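You operate a simulated robot arm through the tools that you are given. There is no shell and no other tool. Be economical: measure what you need, move in short steps, check, and stop when the job is done.

Carry out the task below with a simulated robot arm. There is one attempt and no reset: what you move stays moved.

TASK
Peel the film sheet off the purple pad, bin it and wipe the smear off.
Fine: use the blue cloth and put it back; leave the blue film sheet alone.

It is judged by the outcome, as a careful person would: the job done as asked, and still so three seconds after it is handed in. It fails if anything else is knocked over, pushed out of place, dropped, spilled or broken.

THE ROBOT
A 6-joint arm with a two-finger parallel gripper, fixed in place. Base frame: the origin is at the foot of the arm, x ahead of it, y to its left, z up; the work surface is at about z = 0. Lengths are in m, angles in degrees, forces in N, time in s.
With the tool pointing down near the work surface it reaches from about 0.14 to 0.58 m from the base axis. Its first joint turns from -66.0 to 66.0 degrees. Payload 2.1 kg.
Tool frame: the origin (TCP) lies between the finger pads and is the grasp point; the fingertips stand 0.03 m ahead of it; z points along the fingers, y is the line along which they close. The gripper opens to 0.094 m. The fingers are 0.028 m wide and 0.01 m thick; the gripper's body (0.05 by 0.096 m) begins 0.055 m behind the TCP.
Orientation is that of the tool frame in the base frame, as [roll, pitch, yaw] about the fixed x, y, z axes, in that order (R = Rz(yaw) Ry(pitch) Rx(roll)). With the fingers straight down and closing along the base's y, the tool's x points along the base's -x, its y along +y and its z along -z.

THE INTERFACE
- The arm moves only by the tool nudge_tool. Its argument "plan" is a list of rows, each a list of 7 numbers: the turn, a rotation vector about the tool's x, y, z in degrees, then the shift along the tool's x, y, z in m, then the gripper command, from -1 (fully open) to 1 (shut), values between in proportion. In form: [[wx, wy, wz, x, y, z, claw], ...]. A call has 1 to 20 rows; each row shifts and turns the commanded pose from where the row before left it, along the tool's axes as they then stand. A row lasts 0.2 s, in which the tool goes at most 0.05 m and 8.6 degrees; a call with a longer step from one row to the next is refused whole, and so is a gripper value outside its range. A pose out of reach is approached as far as the arm can. The call stops where the force on the tool passes 40 N (or 10 N more than at its start, if that is more) or the arm is blocked; 0.2 s more then pass. The fingers move at their own pace (about 0.072 m/s each) and stop on an object; they squeeze with about 35 N. The grip force told is the motor's: it shows also when the fingers shut on nothing. Time passes only in rows, and 0.2 s behind the last, so rows that do not move let the fingers close. It gives the time, the measured TCP pose, the force on the tool (base axes), the opening and the grip force at its end, in the units of the frame above (readings bear some noise).
- Cameras (640 x 400 px; columns grow to the right, rows downward): "scene" is fixed at [0.0618, -0.3699, 0.4931]; the picture's right is [0.69, -0.72, 0.00], its down [-0.38, -0.36, -0.85] and it looks along [0.61, 0.59, -0.52] (base axes); focal length 300 px, centre (320, 200). "wrist" rides on the gripper at [-0.037, 0, -0.058] in the tool frame; the picture's right is [0.00, -1.00, 0.00], its down [0.97, 0.00, -0.24] and it looks along [0.24, 0.00, 0.97] (tool axes); focal length 218 px, centre (320, 200).
- grab_frame(camera): a new picture of that camera. No time passes.
- locate(camera, pixels): for up to 12 pixels [column, row] of the newest picture of that camera ("zoom" is the newest enlarged one), the place [x, y, z] in the base frame of the surface seen there, good to about 0.002 m, but the place of the scene camera against the robot may be out by one fixed shift of up to 0.012 m in any direction. No time passes.
- close_up(camera, box): a new picture of the part [left, top, right, bottom] of that camera's present view, enlarged. No time passes.
- finish_job(): hands the job in; it is judged then, once.

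Work in short steps. Measure before you move; look again where a grasp or a placing could have gone wrong, and mend it. You have 80 turns and 46 pictures in all, those below and enlarged ones among them. Open the gripper and draw the arm clear of the work before you hand the job in, unless the task says otherwise; then end with one line.

The tools are called after "Emit:" as a command line: name --pt "numbers of a row" for each row, then --argument value for the rest, lists and objects as JSON in quotes. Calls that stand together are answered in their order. nudge_tool: Moves the arm, as the interface text tells. Its arguments: {"type":"object","properties":{"plan":{"type":"array","items":{"type":"array","items":{"type":"number"}}}},"required":["plan"]} The other tools are called the same way: grab_frame (camera) takes a picture; locate (camera, pixels) gives the place of the surface under pixels of a picture; close_up (camera, box) takes an enlarged picture of a part of a camera's view; finish_job () hands the job in.

At the start:

```text
time_s: 0.0
ee_pos: [0.3645, 0.0363, 0.3392]
tcp_rot: [179.9, 0.1, -180.0]
ft_force: [0.8, -0.1, 0.2]
opening: 0.0941
gripper_force: 0.1
```

scene: 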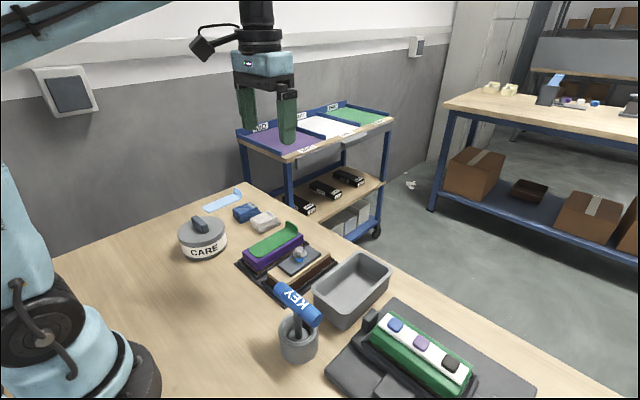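
wrist: 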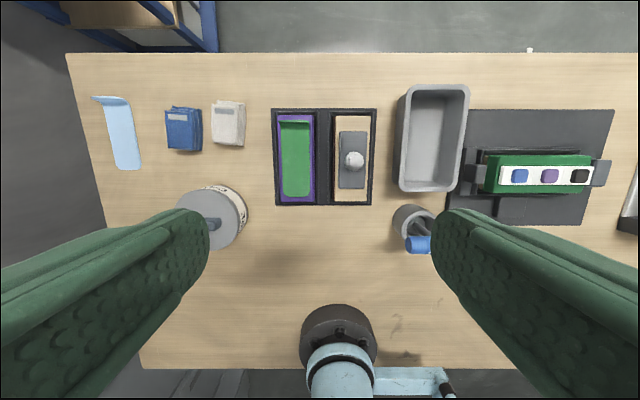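

The wrist view shows the purple pad with green film at (296,158), cloths at (184,128) and (228,123), and a grey bin at (433,138). I'll enlarge both views for detail.

Emit:
close_up --camera "scene" --box '[170, 170, 410, 320]'

Emit:
close_up --camera "wrist" --box '[80, 70, 400, 270]'

Emit:
locate --camera "wrist" --pixels '[[296, 119], [296, 128], [296, 160], [296, 190], [279, 158], [314, 158], [184, 130], [202, 130], [167, 130], [184, 108], [184, 150], [228, 123]]'

```text
2.67 times, centred on (290, 245) of scene
```

zoom: 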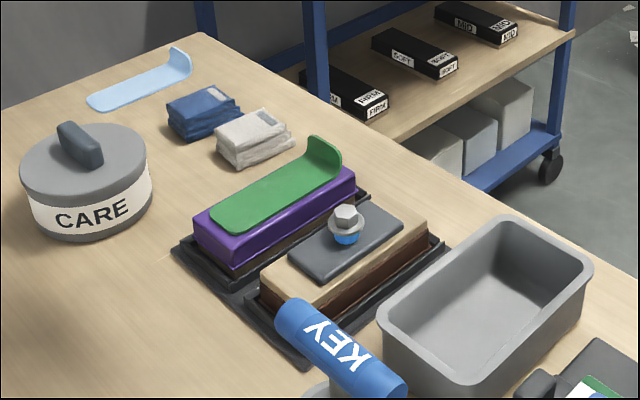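

```text
2.00 times, centred on (240, 170) of wrist
```

zoom: 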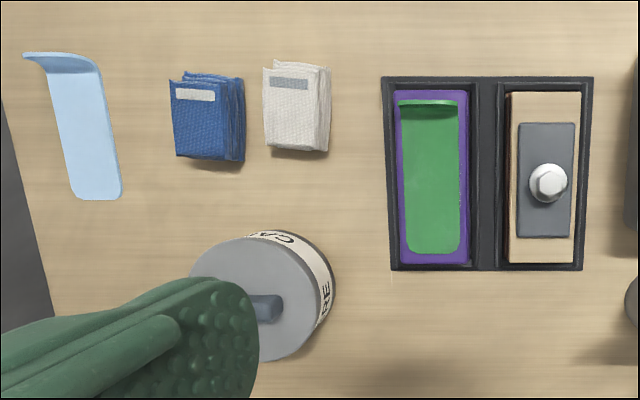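

```text
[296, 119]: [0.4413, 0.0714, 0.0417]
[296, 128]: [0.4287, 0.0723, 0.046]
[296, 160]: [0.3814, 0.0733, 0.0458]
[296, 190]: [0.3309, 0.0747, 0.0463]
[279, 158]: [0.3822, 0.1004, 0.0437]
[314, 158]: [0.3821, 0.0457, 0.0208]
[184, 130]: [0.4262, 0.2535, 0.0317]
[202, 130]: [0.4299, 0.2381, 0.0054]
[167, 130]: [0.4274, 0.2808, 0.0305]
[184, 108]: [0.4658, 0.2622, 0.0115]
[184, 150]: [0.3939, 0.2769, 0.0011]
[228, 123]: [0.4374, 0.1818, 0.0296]
```

The film's curled tab is at the far end (x≈0.44). I'll measure the tab from the scene camera, with a few shared points to calibrate its shift.

Emit:
close_up --camera "scene" --box '[230, 200, 350, 275]'

Emit:
locate --camera "wrist" --pixels '[[296, 122], [281, 122], [311, 122], [296, 116], [285, 194], [281, 118], [281, 201], [313, 201], [433, 140], [402, 140], [460, 140], [355, 160]]'

```text
5.33 times, centred on (290, 238) of scene
```

zoom: 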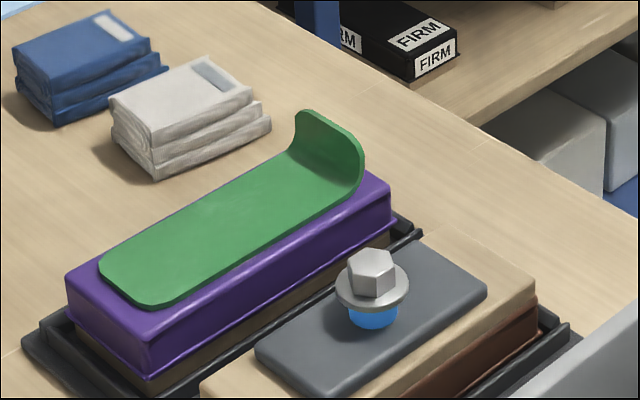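

```text
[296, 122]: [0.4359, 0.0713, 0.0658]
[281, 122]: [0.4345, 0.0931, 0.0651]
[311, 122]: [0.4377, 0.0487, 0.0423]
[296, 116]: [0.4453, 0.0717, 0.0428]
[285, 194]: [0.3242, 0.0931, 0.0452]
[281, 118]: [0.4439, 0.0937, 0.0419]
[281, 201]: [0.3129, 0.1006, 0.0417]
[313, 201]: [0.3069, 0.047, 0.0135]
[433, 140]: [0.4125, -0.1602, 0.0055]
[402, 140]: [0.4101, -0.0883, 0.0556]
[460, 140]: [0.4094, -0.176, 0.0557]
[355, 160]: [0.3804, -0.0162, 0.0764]
```

The tab's top is at about (0.436, 0.072, 0.066), and it stands from x≈0.428. I'll turn the tool 90° so the fingers close along base x, then hover above it.

Emit:
nudge_tool --pt "0 0 8.2 0 0 0 -1" --pt "0 0 8.2 0 0 0 -1" --pt "0 0 8.2 0 0 0 -1" --pt "0 0 8.2 0 0 0 -1" --pt "0 0 8.2 0 0 0 -1" --pt "0 0 8.2 0 0 0 -1" --pt "0 0 8.2 0 0 0 -1" --pt "0 0 8.2 0 0 0 -1" --pt "0 0 8.2 0 0 0 -1" --pt "0 0 8.2 0 0 0 -1" --pt "0 0 8 0 0 0 -1" --pt "0 0 0 0.0072 0.0137 0.036 -1" --pt "0 0 0 0.0072 0.0137 0.036 -1" --pt "0 0 0 0.0072 0.0137 0.036 -1" --pt "0 0 0 0.0072 0.0137 0.036 -1" --pt "0 0 0 0.0072 0.0137 0.036 -1" --pt "0 0 0 0 0 0 -1"

Emit:
grab_frame --camera "wrist"

```text
time_s: 3.6
ee_pos: [0.4341, 0.0734, 0.158]
tcp_rot: [179.9, 0.0, 90.1]
ft_force: [0.2, 0.2, 0.1]
opening: 0.0941
gripper_force: 0.0
```

```text
40 pictures are left
```

wrist: 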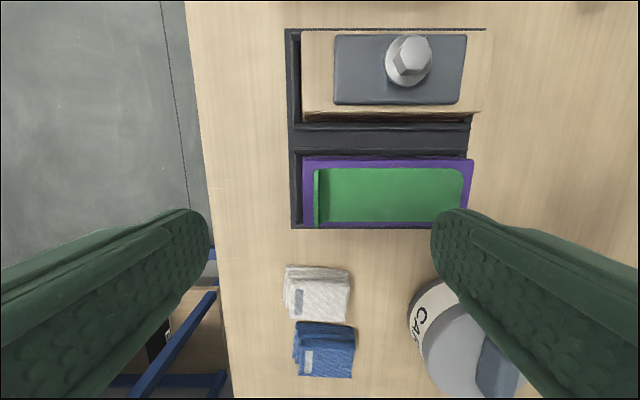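

The tab at column 316 lies midway between the fingers. I'll half-close the gripper and descend until the tips are just above the film (TCP z≈0.082).

Emit:
nudge_tool --pt "0 0 0 0 0 0.02 0" --pt "0 0 0 0 0 0.02 0" --pt "0 0 0 0 0 0.018 0" --pt "0 0 0 0 0 0.012 0" --pt "0 0 0 0 0 0.006 0" --pt "0 0 0 0 0 0 0"

Emit:
close_up --camera "scene" --box '[220, 170, 380, 270]'

```text
time_s: 5.0
ee_pos: [0.4353, 0.0745, 0.0837]
tcp_rot: [179.8, 0.0, 89.9]
ft_force: [0.8, 0.7, -0.6]
opening: 0.0473
gripper_force: 0.0
```

```text
4.00 times, centred on (300, 220) of scene
```

zoom: 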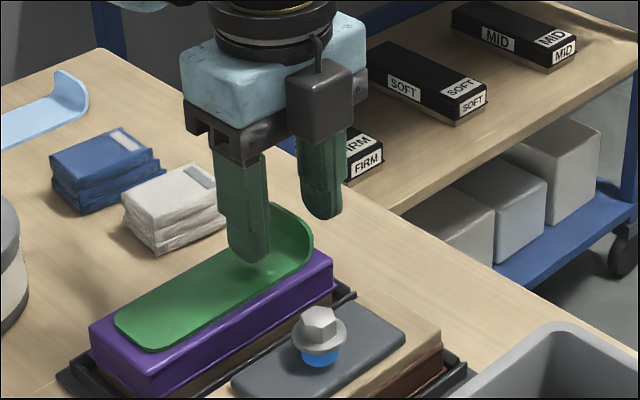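

The fingers straddle the tab. I'll go 3 mm lower and close.

Emit:
nudge_tool --pt "0 0 0 0 -0.001 0.003 0" --pt "0 0 0 0 0 0 0.5" --pt "0 0 0 0 0 0 1" --pt "0 0 0 0 0 0 1" --pt "0 0 0 0 0 0 1" --pt "0 0 0 0 0 0 1"

Emit:
close_up --camera "scene" --box '[220, 170, 380, 270]'

```text
time_s: 6.4
ee_pos: [0.4322, 0.0741, 0.0806]
tcp_rot: [179.9, 0.0, 90.0]
ft_force: [1.4, 0.0, -0.6]
opening: 0.0025
gripper_force: 35.3
```

```text
4.00 times, centred on (300, 220) of scene
```

zoom: 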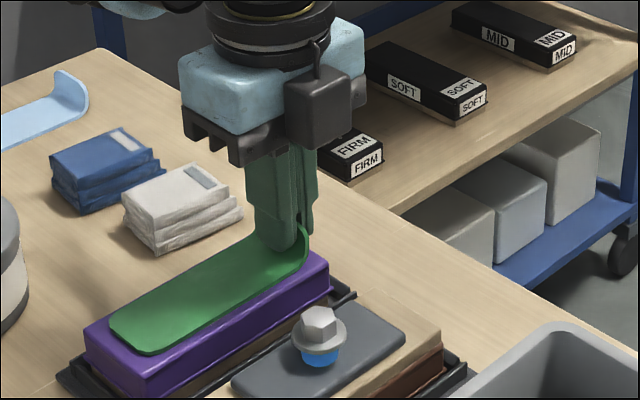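

The tab is held (opening 2.5 mm, 35 N). I'll peel slowly, up and back toward -x.

Emit:
nudge_tool --pt "0 0 0 0 -0.002 -0.004 1" --pt "0 0 0 0 -0.004 -0.005 1" --pt "0 0 0 0 -0.005 -0.005 1" --pt "0 0 0 0 -0.006 -0.005 1" --pt "0 0 0 0 0 0 1"

Emit:
close_up --camera "scene" --box '[220, 170, 380, 270]'

```text
time_s: 7.6
ee_pos: [0.4166, 0.0724, 0.1002]
tcp_rot: [179.9, 0.0, 90.1]
ft_force: [0.2, -0.7, 0.0]
opening: 0.0026
gripper_force: 34.8
```

```text
4.00 times, centred on (300, 220) of scene
```

zoom: 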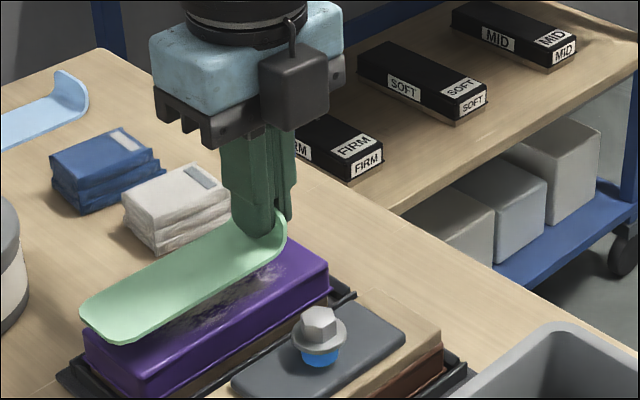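

The whole film has come free as one stiff sheet, showing the smear beneath. I'll lift it clear and look at the bin.

Emit:
nudge_tool --pt "0 0 0 0 0 -0.02 1" --pt "0 0 0 0 0 -0.03 1" --pt "0 0 0 0 0 -0.03 1" --pt "0 0 0 0 0 -0.03 1" --pt "0 0 0 -0.03 0 0 1" --pt "0 0 0 -0.03 0 0 1" --pt "0 0 0 0 0 0 1"

Emit:
grab_frame --camera "wrist"

Emit:
grab_frame --camera "scene"

```text
time_s: 9.2
ee_pos: [0.4157, 0.0117, 0.2111]
tcp_rot: [179.9, 0.0, 90.0]
ft_force: [0.4, 0.1, 0.7]
opening: 0.0022
gripper_force: 35.1
```

```text
36 pictures are left
```

wrist: 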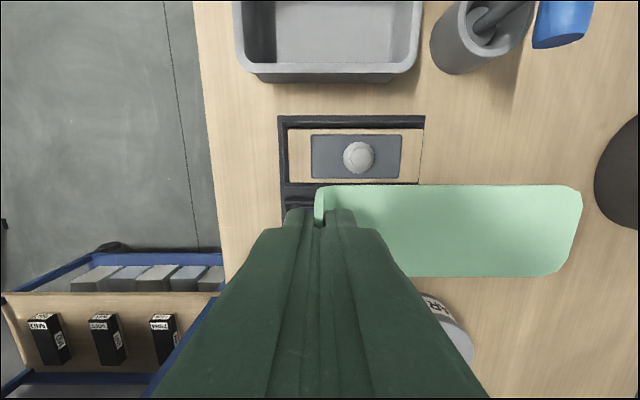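

```text
35 pictures are left
```

scene: 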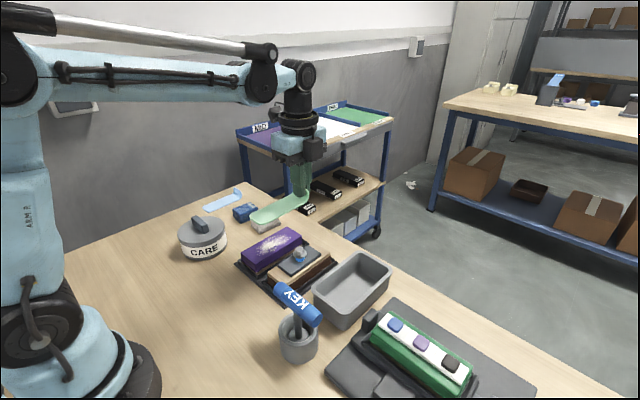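

I'll measure the bin's rim in this view and the film's hanging end.

Emit:
locate --camera "wrist" --pixels '[[237, 30], [420, 30], [247, 30], [410, 30], [330, 72], [330, 63], [570, 230], [320, 230], [450, 188], [450, 275], [330, 30]]'

Emit:
locate --camera "scene" --pixels '[[357, 254], [391, 272], [340, 322], [313, 293], [350, 290], [322, 306], [298, 340], [300, 305], [280, 285], [318, 318]]'

```text
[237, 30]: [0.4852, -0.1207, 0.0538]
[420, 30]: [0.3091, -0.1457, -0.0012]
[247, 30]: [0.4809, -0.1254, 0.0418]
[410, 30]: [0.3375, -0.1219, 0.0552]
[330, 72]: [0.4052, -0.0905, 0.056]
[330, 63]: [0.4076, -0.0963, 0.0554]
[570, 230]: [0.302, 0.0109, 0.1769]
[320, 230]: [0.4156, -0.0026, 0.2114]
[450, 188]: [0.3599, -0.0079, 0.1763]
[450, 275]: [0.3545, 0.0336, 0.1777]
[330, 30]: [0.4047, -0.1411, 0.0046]
```

```text
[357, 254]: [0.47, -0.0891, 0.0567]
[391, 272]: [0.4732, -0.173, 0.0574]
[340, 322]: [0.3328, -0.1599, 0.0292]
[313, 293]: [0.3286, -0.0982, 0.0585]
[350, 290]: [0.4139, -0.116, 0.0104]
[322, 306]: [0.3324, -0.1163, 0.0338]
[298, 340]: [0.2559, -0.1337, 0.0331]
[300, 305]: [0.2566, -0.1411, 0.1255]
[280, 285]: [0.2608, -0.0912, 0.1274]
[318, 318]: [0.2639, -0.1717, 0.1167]
```

The bin's inside spans about x 0.342–0.480 and y -0.173 to -0.098, with its rim at z≈0.057. I'll carry the film over it and tilt 30° so the tail goes in first.

Emit:
nudge_tool --pt "0 0 0 -0.0367 0.0085 0 1" --pt "0 0 0 -0.0367 0.0085 0 1" --pt "0 0 0 -0.0367 0.0085 0 1" --pt "0 0 0 -0.0367 0.0085 0 1" --pt "-7.5 0 0 0 0 0 1" --pt "-7.5 0 0 0 0 0 1" --pt "-7.5 0 0 0 0 0 1" --pt "-7.5 0 0 0 0 0 1" --pt "0 0 0 0 0 0 1"

Emit:
grab_frame --camera "scene"

Emit:
grab_frame --camera "wrist"

```text
time_s: 11.2
ee_pos: [0.4495, -0.133, 0.2095]
tcp_rot: [149.9, 0.1, 90.1]
ft_force: [0.7, -1.0, -1.0]
opening: 0.0022
gripper_force: 34.6
```

```text
34 pictures are left
```

scene: 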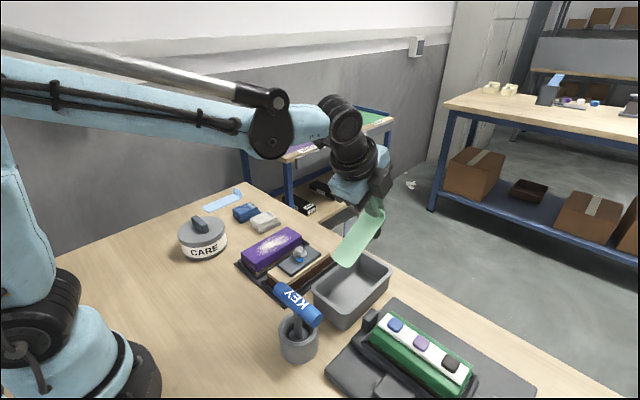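

```text
33 pictures are left
```

wrist: 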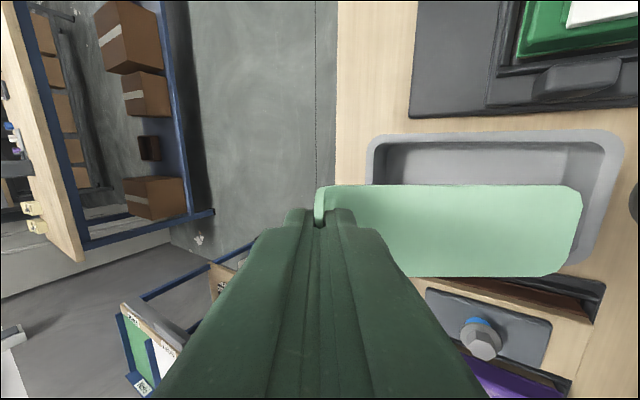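

I'll check the film's pose against the bin here before lowering.

Emit:
locate --camera "wrist" --pixels '[[572, 230], [320, 200], [450, 190], [450, 270], [560, 266], [370, 160], [480, 136], [612, 200]]'

```text
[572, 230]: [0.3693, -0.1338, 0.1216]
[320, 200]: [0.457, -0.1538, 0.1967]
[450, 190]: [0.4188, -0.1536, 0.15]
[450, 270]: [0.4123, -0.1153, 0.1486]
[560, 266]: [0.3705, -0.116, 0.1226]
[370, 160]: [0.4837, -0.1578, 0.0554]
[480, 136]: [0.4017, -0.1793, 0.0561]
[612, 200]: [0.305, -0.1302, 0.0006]
```

The film is centred on the bin in y (-0.154 to -0.115), with its tail at x≈0.366, z≈0.12. I'll lower it 0.10 m vertically.

Emit:
nudge_tool --pt "0 0 0 0 -0.01 0.01732 1" --pt "0 0 0 0 -0.01 0.01732 1" --pt "0 0 0 0 -0.01 0.01732 1" --pt "0 0 0 0 -0.01 0.01732 1" --pt "0 0 0 0 -0.01 0.01732 1" --pt "0 0 0 0 0 0 1"

Emit:
close_up --camera "scene" --box '[260, 180, 452, 300]'

```text
time_s: 12.6
ee_pos: [0.4496, -0.1332, 0.1091]
tcp_rot: [149.8, -0.1, 90.1]
ft_force: [0.3, -0.5, -0.5]
opening: 0.0022
gripper_force: 34.9
```

```text
3.33 times, centred on (356, 240) of scene
```

zoom: 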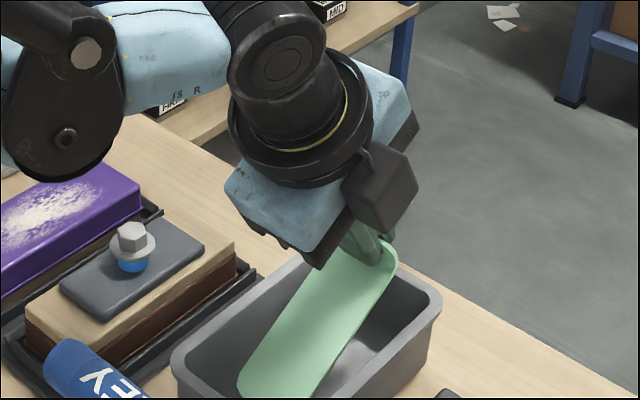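

The tail is inside the bin, so I release.

Emit:
nudge_tool --pt "0 0 0 0 0 0 0.5" --pt "0 0 0 0 0 0 0.5" --pt "0 0 0 0 0 0 0.4" --pt "0 0 0 0 0 0 0.4"

Emit:
close_up --camera "scene" --box '[260, 180, 452, 300]'

```text
time_s: 13.6
ee_pos: [0.4499, -0.1345, 0.1095]
tcp_rot: [149.9, 0.0, 90.2]
ft_force: [0.4, 0.2, -0.4]
opening: 0.0283
gripper_force: 0.1
```

```text
3.33 times, centred on (356, 240) of scene
```

zoom: 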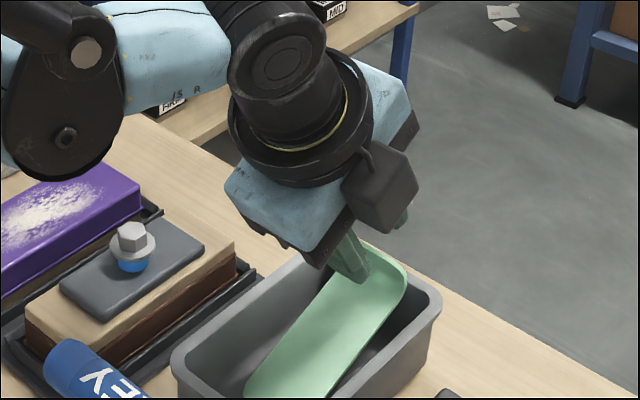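

The film has dropped from the fingers, so I'll rise vertically and untilt, then look.

Emit:
nudge_tool --pt "0 0 0 0 0.01 -0.01732 0.4" --pt "0 0 0 0 0.015 -0.02598 0.4" --pt "0 0 0 0 0.02 -0.03464 0.4" --pt "0 0 0 0 0.02 -0.03464 0.4" --pt "7.5 0 0 0 0 0 0.4" --pt "7.5 0 0 0 0 0 0.4" --pt "7.5 0 0 0 0 0 0.4" --pt "7.5 0 0 0 0 0 0.4" --pt "0 0 0 0 0 0 0"

Emit:
close_up --camera "scene" --box '[220, 190, 412, 310]'

```text
time_s: 15.6
ee_pos: [0.4503, -0.1344, 0.2396]
tcp_rot: [-180.0, -0.1, 90.0]
ft_force: [-0.1, -0.4, -0.2]
opening: 0.0471
gripper_force: 0.0
```

```text
3.33 times, centred on (316, 250) of scene
```

zoom: 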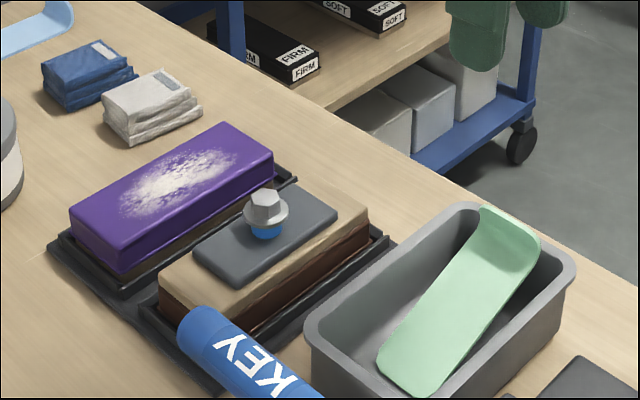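

The film leans inside the bin with its tab end near the far rim. I'll measure it.

Emit:
locate --camera "zoom" --pixels '[[410, 380], [460, 300], [510, 245], [515, 218], [485, 210], [535, 240], [440, 220], [560, 280], [390, 340]]'

Emit:
grab_frame --camera "wrist"

```text
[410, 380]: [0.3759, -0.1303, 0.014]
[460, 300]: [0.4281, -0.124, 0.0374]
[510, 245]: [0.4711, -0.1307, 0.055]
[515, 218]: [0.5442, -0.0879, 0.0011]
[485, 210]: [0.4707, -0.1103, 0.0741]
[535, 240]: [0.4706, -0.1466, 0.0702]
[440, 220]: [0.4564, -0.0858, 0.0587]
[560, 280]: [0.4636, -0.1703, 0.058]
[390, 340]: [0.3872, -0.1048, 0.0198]
```

```text
29 pictures are left
```

wrist: 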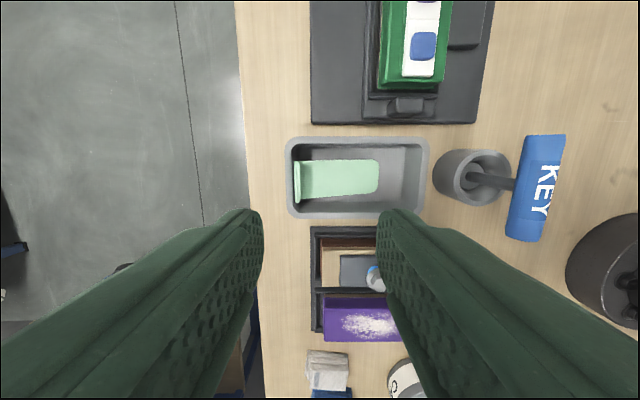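

The tab end sticks up about 1.5 cm above the rim (z≈0.074). I'll press it gently down with closed fingers at x≈0.45, inside the walls.

Emit:
nudge_tool --pt "0 0 0 0 0 0.03 1" --pt "0 0 0 0 0 0.04 1" --pt "0 0 0 0 0 0.04 1" --pt "0 0 0 0 0 0.035 1" --pt "0 0 0 0 0 0.01 1" --pt "0 0 0 0 0 0.005 1" --pt "0 0 0 0 0 0.005 1" --pt "0 0 0 0 0 0.005 1" --pt "0 0 0 0 0 0.005 1" --pt "0 0 0 0 0 0 1"

Emit:
close_up --camera "scene" --box '[260, 190, 452, 310]'

```text
time_s: 17.8
ee_pos: [0.4495, -0.1343, 0.0644]
tcp_rot: [179.9, -0.1, 90.0]
ft_force: [0.1, 0.5, -0.3]
opening: 0.0
gripper_force: 32.8
```

```text
3.33 times, centred on (356, 250) of scene
```

zoom: 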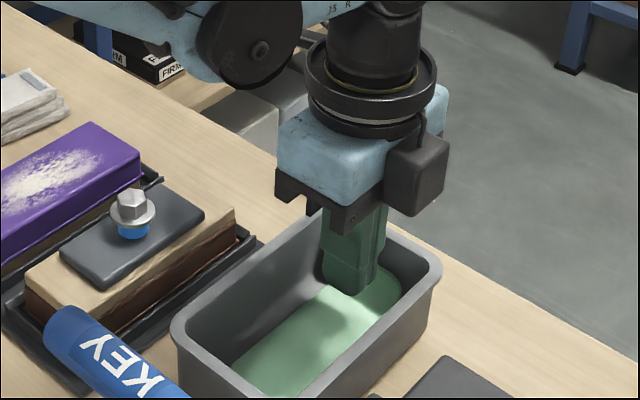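

The film now lies down in the bin. I'll rise and go above the blue cloth, keeping this yaw.

Emit:
nudge_tool --pt "0 0 0 0 0 -0.03 1" --pt "0 0 0 0 0 -0.04 1" --pt "0 0 0 0 0 -0.04 1" --pt "0 0 0 0 0 -0.04 0" --pt "0 0 0 0.045 -0.003 0 0" --pt "0 0 0 0.045 -0.003 0 0" --pt "0 0 0 0.045 -0.003 0 0" --pt "0 0 0 0.045 -0.003 0 0" --pt "0 0 0 0.045 -0.003 0 0" --pt "0 0 0 0.045 -0.003 0 0" --pt "0 0 0 0.045 -0.003 0 0" --pt "0 0 0 0.045 -0.003 0 0" --pt "0 0 0 0 0 0 0"

Emit:
grab_frame --camera "wrist"

Emit:
grab_frame --camera "scene"

```text
time_s: 20.6
ee_pos: [0.4264, 0.226, 0.2149]
tcp_rot: [179.8, 0.0, 90.0]
ft_force: [-0.2, 0.0, 0.4]
opening: 0.0467
gripper_force: 0.3
```

```text
27 pictures are left
```

wrist: 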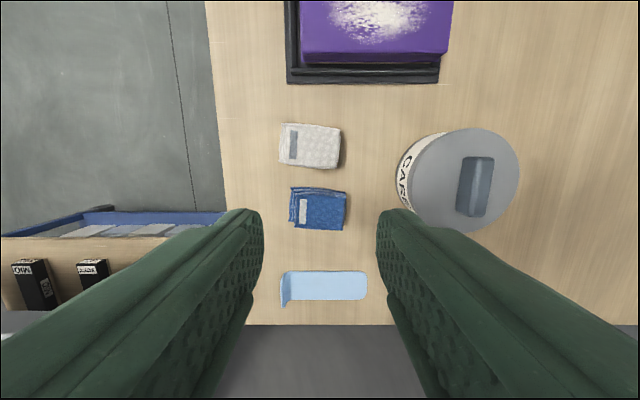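

```text
26 pictures are left
```

scene: 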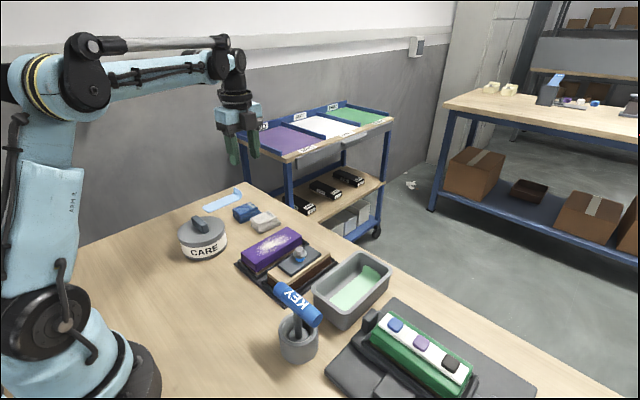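

I'll measure the blue cloth and its neighbours in the wrist view.

Emit:
close_up --camera "wrist" --box '[250, 110, 410, 210]'

Emit:
locate --camera "wrist" --pixels '[[322, 208], [300, 191], [345, 193], [341, 228], [294, 222], [318, 226], [318, 192], [310, 166], [320, 273], [400, 190], [372, 20], [372, 45]]'

```text
4.00 times, centred on (330, 160) of wrist
```

zoom: 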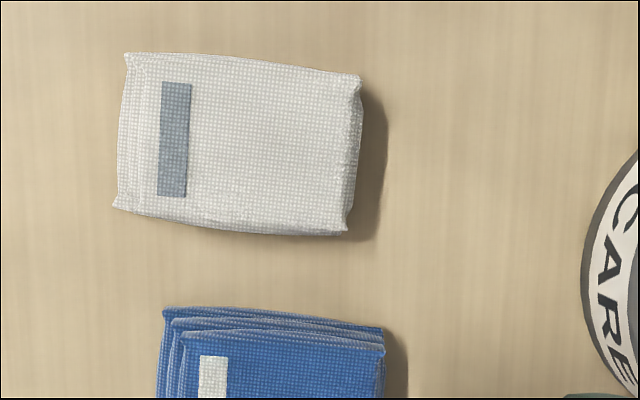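

```text
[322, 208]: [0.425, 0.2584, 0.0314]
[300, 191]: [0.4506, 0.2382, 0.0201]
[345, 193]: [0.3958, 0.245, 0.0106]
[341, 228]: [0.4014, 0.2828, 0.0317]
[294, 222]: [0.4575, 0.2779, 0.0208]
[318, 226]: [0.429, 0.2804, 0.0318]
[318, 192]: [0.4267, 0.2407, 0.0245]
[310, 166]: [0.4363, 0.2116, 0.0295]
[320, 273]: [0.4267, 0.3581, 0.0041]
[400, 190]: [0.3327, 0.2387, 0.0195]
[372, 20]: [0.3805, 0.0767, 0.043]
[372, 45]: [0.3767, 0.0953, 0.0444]
```

The blue cloth spans about x 0.396–0.457, y 0.240–0.283 and is 0.032 high. I'll open to 0.08, centre on it at (0.4265, 0.262), and go down to a check height.

Emit:
nudge_tool --pt "0 0 0 0.018 0 0 -0.7" --pt "0 0 0 0.018 0 0 -0.7" --pt "0 0 0 0 0 0.035 -0.7" --pt "0 0 0 0 0 0.035 -0.7" --pt "0 0 0 0 0 0.035 -0.7" --pt "0 0 0 0 0 0.02 -0.7" --pt "0 0 0 0 0 0 -0.7"

Emit:
grab_frame --camera "wrist"

Emit:
close_up --camera "scene" --box '[170, 150, 330, 250]'

```text
time_s: 22.2
ee_pos: [0.4258, 0.2602, 0.0882]
tcp_rot: [179.9, -0.1, 90.0]
ft_force: [0.0, 0.2, -0.9]
opening: 0.0801
gripper_force: 0.1
```

```text
24 pictures are left
```

wrist: 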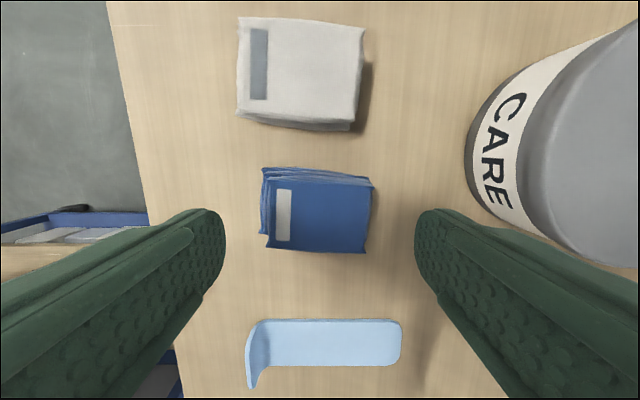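

```text
4.00 times, centred on (250, 200) of scene
```

zoom: 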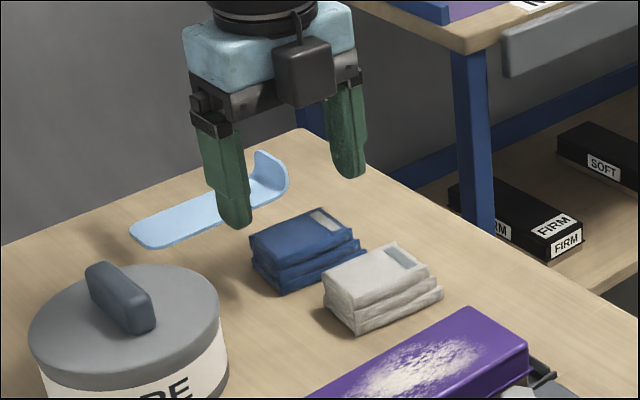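

Fingers bracket the cloth at columns 225–415, with the cloth at 262–372. I'll lower to tips at z≈0.014 and close.

Emit:
nudge_tool --pt "0 0 0 0.001 0 0.02 -0.7" --pt "0 0 0 0 0 0.015 -0.7" --pt "0 0 0 0 0 0.009 -0.7" --pt "0 0 0 0 0 0 0.2" --pt "0 0 0 0 0 0 1" --pt "0 0 0 0 0 0 1" --pt "0 0 0 0 0 0 1" --pt "0 0 0 0 0 0 1"

Emit:
close_up --camera "scene" --box '[170, 150, 330, 250]'

```text
time_s: 22.9
ee_pos: [0.4283, 0.2627, 0.0585]
tcp_rot: [179.4, 0.0, 90.0]
ft_force: [0.4, -0.5, 16.6]
opening: 0.08
gripper_force: 0.2
stopped in row 3: the force on the tool passed its limit (the readings are from after the stop); the commanded pose is now the measured one
```

```text
4.00 times, centred on (250, 200) of scene
```

zoom: 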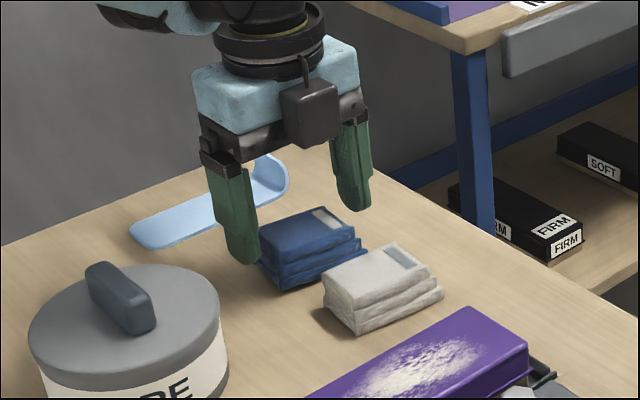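

It stopped at z≈0.058 with a 17 N contact. I'll look from the wrist to see what was touched.

Emit:
grab_frame --camera "wrist"

Emit:
close_up --camera "scene" --box '[205, 175, 285, 225]'

```text
21 pictures are left
```

wrist: 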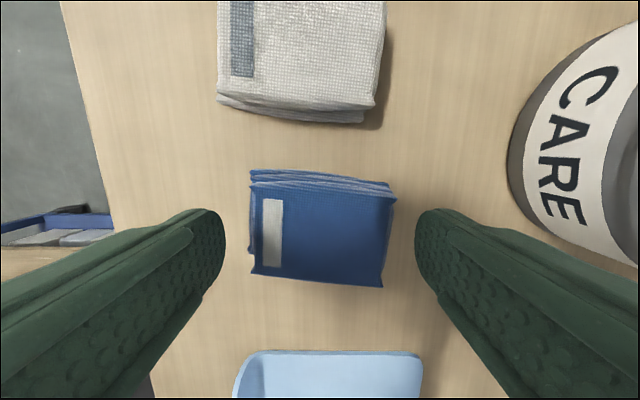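

```text
8.00 times, centred on (245, 200) of scene
```

zoom: 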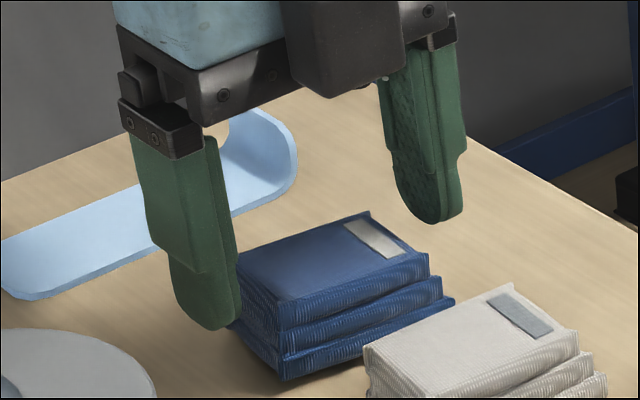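

Nothing visible touches in the wrist view; I'll measure the cloth now and re-read the force with a still row.

Emit:
nudge_tool --pt "0 0 0 0 0 0 -0.7"

Emit:
locate --camera "wrist" --pixels '[[322, 230], [258, 230], [385, 230], [320, 190], [320, 276], [392, 190], [218, 230], [422, 230], [215, 260], [428, 260], [330, 358], [515, 140]]'

```text
time_s: 23.3
ee_pos: [0.4297, 0.2622, 0.0588]
tcp_rot: [179.6, 0.0, 90.1]
ft_force: [0.5, -1.1, 23.7]
opening: 0.0804
gripper_force: 0.4
```

```text
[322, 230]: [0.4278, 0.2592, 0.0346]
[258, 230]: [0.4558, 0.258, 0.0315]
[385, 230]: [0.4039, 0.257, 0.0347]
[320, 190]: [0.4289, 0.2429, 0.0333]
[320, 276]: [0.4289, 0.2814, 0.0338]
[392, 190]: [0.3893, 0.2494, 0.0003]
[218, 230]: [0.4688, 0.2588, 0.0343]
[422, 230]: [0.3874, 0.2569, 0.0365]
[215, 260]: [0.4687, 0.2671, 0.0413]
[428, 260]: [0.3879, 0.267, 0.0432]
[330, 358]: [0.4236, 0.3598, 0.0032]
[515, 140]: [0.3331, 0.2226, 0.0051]
```

Contact is real (about 24 N up) but not at the cloth. I'll view the whole arm.

Emit:
grab_frame --camera "scene"

```text
19 pictures are left
```

scene: 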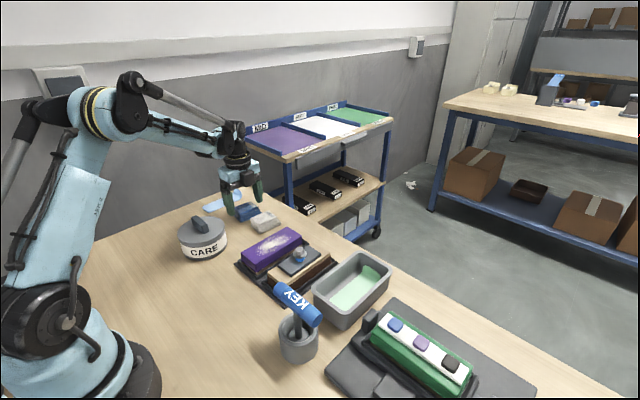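

Nothing else is near the arm. I'll raise slightly, open fully, and retry in small steps.

Emit:
nudge_tool --pt "0 0 0 0 -0.0025 -0.014 -0.7" --pt "0 0 0 0 0 0 -1" --pt "0 0 0 0 0 0 -1" --pt "0 0 0 0 0 0 -1"

Emit:
close_up --camera "wrist" --box '[160, 100, 480, 300]'

```text
time_s: 24.3
ee_pos: [0.4255, 0.2628, 0.0718]
tcp_rot: [179.5, 0.0, 89.9]
ft_force: [0.1, -0.3, -0.4]
opening: 0.094
gripper_force: 0.0
```

```text
2.00 times, centred on (320, 200) of wrist
```

zoom: 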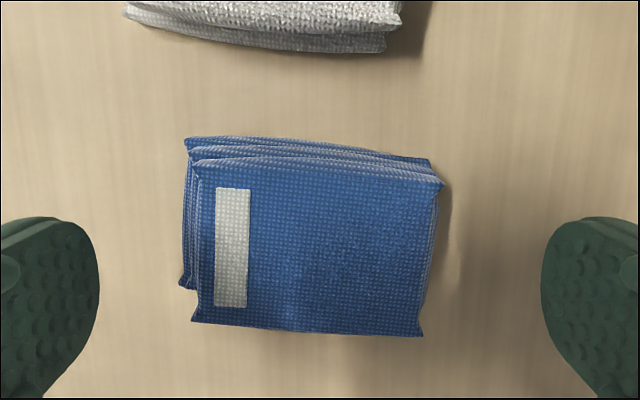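

Contact is gone and the cloth is still in place. Descending in small steps with full opening.

Emit:
nudge_tool --pt "0 0 0 0 0 0.005 -1" --pt "0 0 0 0 0 0.005 -1" --pt "0 0 0 0 0 0.004 -1" --pt "0 0 0 0 0 0.004 -1" --pt "0 0 0 0 0 0 -1"

```text
time_s: 25.5
ee_pos: [0.4249, 0.2626, 0.0545]
tcp_rot: [179.6, 0.1, 90.0]
ft_force: [0.7, -1.0, 0.4]
opening: 0.094
gripper_force: 0.0
```

No contact this time. Going down the last 10 mm and closing.

Emit:
nudge_tool --pt "0 0 0 0 0 0.005 -1" --pt "0 0 0 0 0 0.005 -1" --pt "0 0 0 0 0 0 0" --pt "0 0 0 0 0 0 1" --pt "0 0 0 0 0 0 1" --pt "0 0 0 0 0 0 1" --pt "0 0 0 0 0 0 1"

Emit:
close_up --camera "scene" --box '[190, 165, 318, 245]'

```text
time_s: 27.1
ee_pos: [0.4258, 0.2639, 0.044]
tcp_rot: [179.6, 0.1, 90.0]
ft_force: [0.1, 1.2, 0.9]
opening: 0.0704
gripper_force: 34.7
```

```text
5.00 times, centred on (254, 205) of scene
```

zoom: 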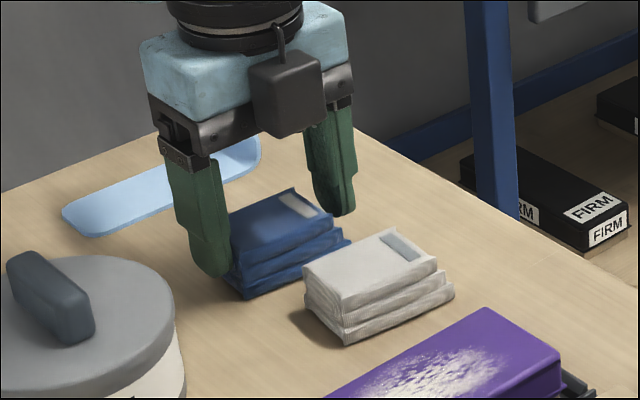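

The cloth is held (opening 0.070, 35 N). I'll lift straight up and carry it toward the pad, checking the smear's extent on the way.

Emit:
nudge_tool --pt "0 0 0 0 0 -0.01 1" --pt "0 0 0 0 0 -0.03 1" --pt "0 0 0 0 0 -0.04 1" --pt "0 0 0 0 0 -0.04 1" --pt "0 0 0 -0.02 -0.01 0 1" --pt "0 0 0 -0.03 -0.01 0 1" --pt "0 0 0 0 0 0 1"

Emit:
grab_frame --camera "wrist"

Emit:
close_up --camera "scene" --box '[210, 180, 338, 260]'

```text
time_s: 28.7
ee_pos: [0.4034, 0.2123, 0.1634]
tcp_rot: [179.6, -0.1, 90.0]
ft_force: [0.7, -0.6, 0.3]
opening: 0.0699
gripper_force: 35.2
```

```text
16 pictures are left
```

wrist: 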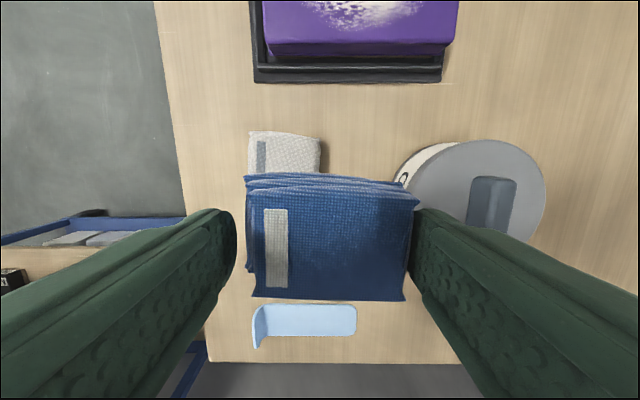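

```text
5.00 times, centred on (274, 220) of scene
```

zoom: 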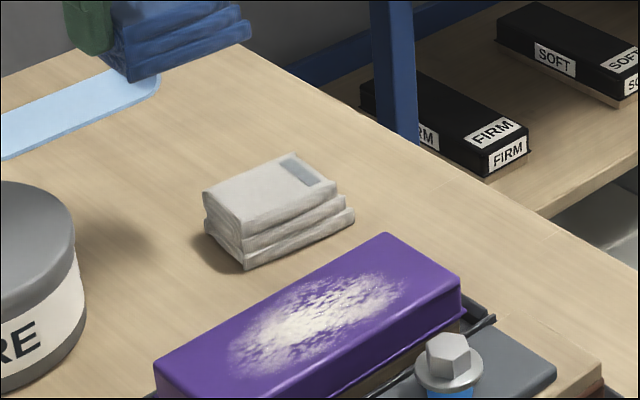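

Emit:
locate --camera "zoom" --pixels '[[235, 350], [405, 282], [285, 285], [330, 342], [320, 318], [160, 363], [386, 235], [460, 285], [320, 382], [280, 375]]'

Emit:
locate --camera "wrist" --pixels '[[268, 40], [448, 40], [360, 38], [360, 20], [340, 5], [250, 230], [408, 240], [330, 185], [330, 295]]'

```text
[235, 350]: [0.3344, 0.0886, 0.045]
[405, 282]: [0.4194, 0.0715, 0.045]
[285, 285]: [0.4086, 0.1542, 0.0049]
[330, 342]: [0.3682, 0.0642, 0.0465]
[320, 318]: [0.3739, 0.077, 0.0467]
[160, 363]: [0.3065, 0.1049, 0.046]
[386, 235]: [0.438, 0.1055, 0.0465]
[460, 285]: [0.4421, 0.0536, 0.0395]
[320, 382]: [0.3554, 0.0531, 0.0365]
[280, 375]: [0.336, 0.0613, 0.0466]
```

```text
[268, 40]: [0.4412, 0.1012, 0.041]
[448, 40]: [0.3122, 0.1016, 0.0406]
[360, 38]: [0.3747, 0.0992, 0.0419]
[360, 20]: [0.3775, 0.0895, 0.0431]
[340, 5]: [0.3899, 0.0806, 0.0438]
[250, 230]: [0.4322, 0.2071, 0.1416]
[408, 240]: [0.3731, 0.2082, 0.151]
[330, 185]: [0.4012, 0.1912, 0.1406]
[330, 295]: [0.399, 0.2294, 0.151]
```

The smear spans about x 0.33–0.42, y 0.055–0.095 on the pad top (z≈0.045). I'll go over the pad centre and come down gently until contact (expected TCP z≈0.089).

Emit:
nudge_tool --pt "0 0 0 -0.034 -0.007 0 1" --pt "0 0 0 -0.034 -0.007 0 1" --pt "0 0 0 -0.034 -0.007 0 1" --pt "0 0 0 -0.033 -0.006 0 1" --pt "0 0 0 0 0 0.03 1" --pt "0 0 0 0 0 0.03 1" --pt "0 0 0 0 0 0.008 1" --pt "0 0 0 0 0 0.004 1" --pt "0 0 0 0 0 0.002 1" --pt "0 0 0 0 0 0 1"

Emit:
close_up --camera "scene" --box '[210, 180, 370, 280]'

```text
time_s: 30.9
ee_pos: [0.3778, 0.0773, 0.0885]
tcp_rot: [179.6, 0.0, 90.0]
ft_force: [0.3, 0.2, -0.7]
opening: 0.0698
gripper_force: 35.2
```

```text
4.00 times, centred on (290, 230) of scene
```

zoom: 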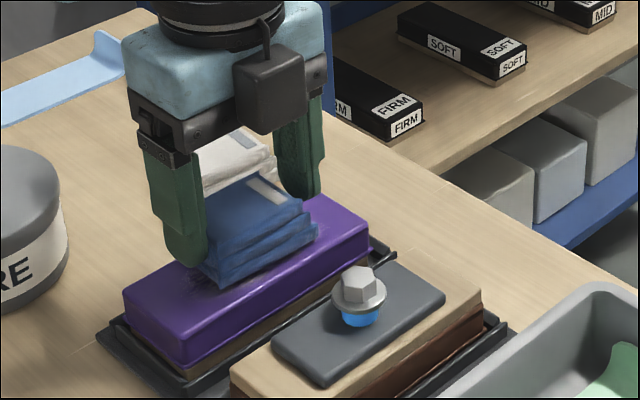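

The cloth is just above the smear with no force yet. I'll lower in 1 mm steps.

Emit:
nudge_tool --pt "0 0 0 0 0 0.001 1" --pt "0 0 0 0 0 0.001 1" --pt "0 0 0 0 0 0 1"

```text
time_s: 31.7
ee_pos: [0.3779, 0.0782, 0.0874]
tcp_rot: [179.6, 0.0, 90.0]
ft_force: [-0.1, -0.9, -0.3]
opening: 0.0694
gripper_force: 34.8
```

Emit:
nudge_tool --pt "0 0 0 0 0 0.001 1" --pt "0 0 0 0 0 0.001 1" --pt "0 0 0 0 0 0 1"

```text
time_s: 32.5
ee_pos: [0.3798, 0.0789, 0.0861]
tcp_rot: [179.7, 0.0, 90.0]
ft_force: [-0.1, 0.7, 7.9]
opening: 0.0695
gripper_force: 34.3
```

Contact at about 8 N. Now I wipe with strokes along x, then a second pass shifted in y.

Emit:
nudge_tool --pt "0 0 0 0 0.012 0 1" --pt "0 0 0 0 0.012 0 1" --pt "0 0 0 0 0.012 0 1" --pt "0 0 0 0 -0.012 0 1" --pt "0 0 0 0 -0.012 0 1" --pt "0 0 0 0 -0.012 0 1" --pt "0 0 0 0 -0.012 0 1" --pt "0 0 0 0 -0.012 0 1" --pt "0 0 0 0 -0.012 0 1" --pt "0 0 0 -0.01 0 0 1" --pt "0 0 0 0 0.012 0 1" --pt "0 0 0 0 0.012 0 1" --pt "0 0 0 0 0.012 0 1" --pt "0 0 0 0 0.012 0 1" --pt "0 0 0 0 0.012 0 1" --pt "0 0 0 0 0.012 0 1" --pt "0 0 0 0 0 0 1"

```text
time_s: 36.1
ee_pos: [0.4141, 0.0687, 0.0862]
tcp_rot: [179.5, 0.0, 90.0]
ft_force: [0.5, 0.6, -0.1]
opening: 0.0691
gripper_force: 35.3
```

Force has faded at this end, so I'll lower 1 mm more and do the passes at y≈0.086, then again back.

Emit:
nudge_tool --pt "0 0 0 0 0 0.001 1" --pt "0 0 0 0 -0.012 0.0005 1" --pt "0 0 0 0 -0.012 0 1" --pt "0 0 0 0 -0.012 0 1" --pt "0 0 0 0 -0.012 0 1" --pt "0 0 0 0 -0.012 0 1" --pt "0 0 0 0 -0.012 0 1" --pt "0 0 0 0.01 0 0 1" --pt "0 0 0 0.009 0 0 1" --pt "0 0 0 0 0.012 0 1" --pt "0 0 0 0 0.012 0 1" --pt "0 0 0 0 0.012 0 1" --pt "0 0 0 0 0.012 0 1" --pt "0 0 0 0 0.012 0 1" --pt "0 0 0 0 0.012 0 1" --pt "0 0 0 0 0 0 1"

```text
time_s: 37.1
ee_pos: [0.3802, 0.0674, 0.0855]
tcp_rot: [179.5, -0.1, 90.0]
ft_force: [-0.9, 1.0, 12.3]
opening: 0.0689
gripper_force: 34.7
stopped in row 5: the force on the tool passed its limit (the readings are from after the stop); the commanded pose is now the measured one
```

It pressed too hard mid-stroke. I'll lift off and look at what remains.

Emit:
nudge_tool --pt "0 0 0 0 0 -0.005 1" --pt "0 0 0 0 0 -0.03 1" --pt "0 0 0 0 0 -0.04 1" --pt "0 0 0 0.03 0.02 0 1" --pt "0 0 0 0.035 0.02 0 1" --pt "0 0 0 0 0 0 1"

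Emit:
close_up --camera "scene" --box '[200, 170, 360, 270]'

```text
time_s: 38.5
ee_pos: [0.4203, 0.1325, 0.1599]
tcp_rot: [179.3, 0.0, 90.0]
ft_force: [0.0, 0.3, -0.7]
opening: 0.0689
gripper_force: 34.5
```

```text
4.00 times, centred on (280, 220) of scene
```

zoom: 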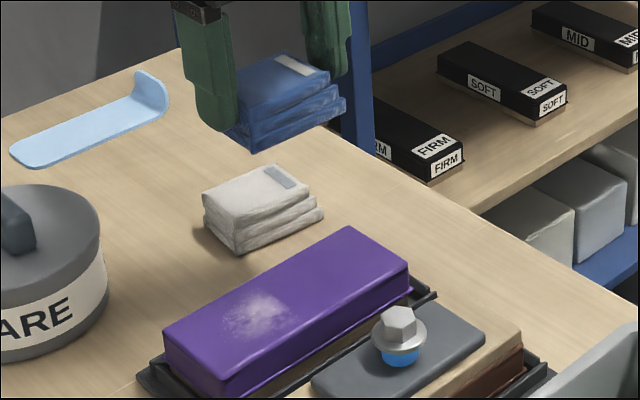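

Most of the smear is gone; a faint patch remains around (258,313). I'll measure it.

Emit:
locate --camera "zoom" --pixels '[[258, 313], [222, 322], [300, 310], [255, 295], [262, 332], [348, 228], [165, 335], [225, 385]]'

```text
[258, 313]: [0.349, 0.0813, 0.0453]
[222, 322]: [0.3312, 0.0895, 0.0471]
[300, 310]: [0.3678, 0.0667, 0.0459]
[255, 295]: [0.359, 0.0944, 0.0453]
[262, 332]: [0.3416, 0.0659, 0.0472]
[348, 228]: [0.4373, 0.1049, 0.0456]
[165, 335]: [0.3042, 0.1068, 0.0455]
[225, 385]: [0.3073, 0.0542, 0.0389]
```

Residue is at about x 0.33–0.37, y 0.06–0.094. I'll go back over it with the small tilt corrected and touch down gently.

Emit:
nudge_tool --pt "0.3 0 0 -0.027 -0.035 0 1" --pt "0 0 0 -0.027 -0.035 0 1" --pt "0 0 0 0 0 0.035 1" --pt "0 0 0 0 0 0.025 1" --pt "0 0 0 0 0 0.01 1" --pt "0 0 0 0 0 0.002 1" --pt "0 0 0 0 0 0.001 1" --pt "0 0 0 0 0 0 1"

```text
time_s: 40.3
ee_pos: [0.3481, 0.0774, 0.0865]
tcp_rot: [179.7, 0.0, 90.1]
ft_force: [0.4, -0.8, -0.8]
opening: 0.0686
gripper_force: 34.8
```

Emit:
nudge_tool --pt "0 0 0 0 0 0.001 1" --pt "0 0 0 0 0 0 1"

```text
time_s: 40.9
ee_pos: [0.3491, 0.0785, 0.0859]
tcp_rot: [179.8, 0.0, 90.0]
ft_force: [-0.2, -1.2, -0.5]
opening: 0.0688
gripper_force: 35.4
```

Emit:
nudge_tool --pt "0 0 0 0 0 0.0007 1" --pt "0 0 0 0 0 0 1"

```text
time_s: 41.5
ee_pos: [0.3486, 0.079, 0.0858]
tcp_rot: [179.7, -0.1, 90.0]
ft_force: [-0.9, 0.6, 1.9]
opening: 0.0689
gripper_force: 35.0
```

First touch at 2 N. I'll press 0.5 mm more and wipe over the residue.

Emit:
nudge_tool --pt "0 0 0 0 0 0.0005 1" --pt "0 0 0 0 -0.01 0 1" --pt "0 0 0 0 -0.01 0 1" --pt "0 0 0 0 0.01 0 1" --pt "0 0 0 0 0.01 0 1" --pt "0 0 0 0 0.01 0 1" --pt "0 0 0 0 0.01 0 1" --pt "0 0 0 -0.009 0 0 1" --pt "0 0 0 0 -0.01 0 1" --pt "0 0 0 0 -0.01 0 1" --pt "0 0 0 0 -0.01 0 1" --pt "0 0 0 0 -0.01 0 1" --pt "0 0 0 0 0 0 1"

```text
time_s: 42.4
ee_pos: [0.3325, 0.0779, 0.0852]
tcp_rot: [179.6, 0.1, 89.9]
ft_force: [-0.6, 0.1, 14.8]
opening: 0.0689
gripper_force: 34.9
stopped in row 4: the force on the tool passed its limit (the readings are from after the stop); the commanded pose is now the measured one
```

That exceeded the limit at the reversal. I'll ease off 0.4 mm and use slower strokes.

Emit:
nudge_tool --pt "0 0 0 0 0 -0.0004 1" --pt "0 0 0 0 0.005 0 1" --pt "0 0 0 0 0.006 0 1" --pt "0 0 0 0 0.006 0 1" --pt "0 0 0 0 0.006 0 1" --pt "0 0 0 0 0.006 0 1" --pt "0 0 0 0 0.006 0 1" --pt "0 0 0 -0.004 0.003 0 1" --pt "0 0 0 -0.005 0 0 1" --pt "0 0 0 0 -0.006 0 1" --pt "0 0 0 0 -0.006 0 1" --pt "0 0 0 0 -0.006 0 1" --pt "0 0 0 0 -0.006 0 1" --pt "0 0 0 0 -0.006 0 1" --pt "0 0 0 0 -0.006 0 1" --pt "0 0 0 0 -0.006 0 1" --pt "0 0 0 0 0 0 1"

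```text
time_s: 46.0
ee_pos: [0.3277, 0.0694, 0.0863]
tcp_rot: [179.7, 0.1, 90.0]
ft_force: [0.2, -0.7, -1.1]
opening: 0.0689
gripper_force: 35.0
```

That pass completed without stopping, ending unloaded. I'll press slightly and do another pass on the +y side.

Emit:
nudge_tool --pt "0 0 0 0.005 0 0.0004 1" --pt "0 0 0 0.006 0 0.0004 1" --pt "0 0 0 0.006 0 0 1" --pt "0 0 0 0 0.006 0 1" --pt "0 0 0 0 0.006 0 1" --pt "0 0 0 0 0.006 0 1" --pt "0 0 0 0 0.006 0 1" --pt "0 0 0 0 0.006 0 1" --pt "0 0 0 0 0.006 0 1" --pt "0 0 0 -0.005 0 0 1" --pt "0 0 0 -0.005 0 0 1" --pt "0 0 0 0 -0.006 0 1" --pt "0 0 0 0 -0.006 0 1" --pt "0 0 0 0 -0.006 0 1" --pt "0 0 0 0 -0.006 0 1" --pt "0 0 0 0 -0.006 0 1" --pt "0 0 0 0 0 0 1"

```text
time_s: 47.9
ee_pos: [0.3573, 0.088, 0.085]
tcp_rot: [179.9, 0.1, 90.0]
ft_force: [-1.4, -0.8, 11.3]
opening: 0.0689
gripper_force: 34.5
stopped in row 9: the force on the tool passed its limit (the readings are from after the stop); the commanded pose is now the measured one
```

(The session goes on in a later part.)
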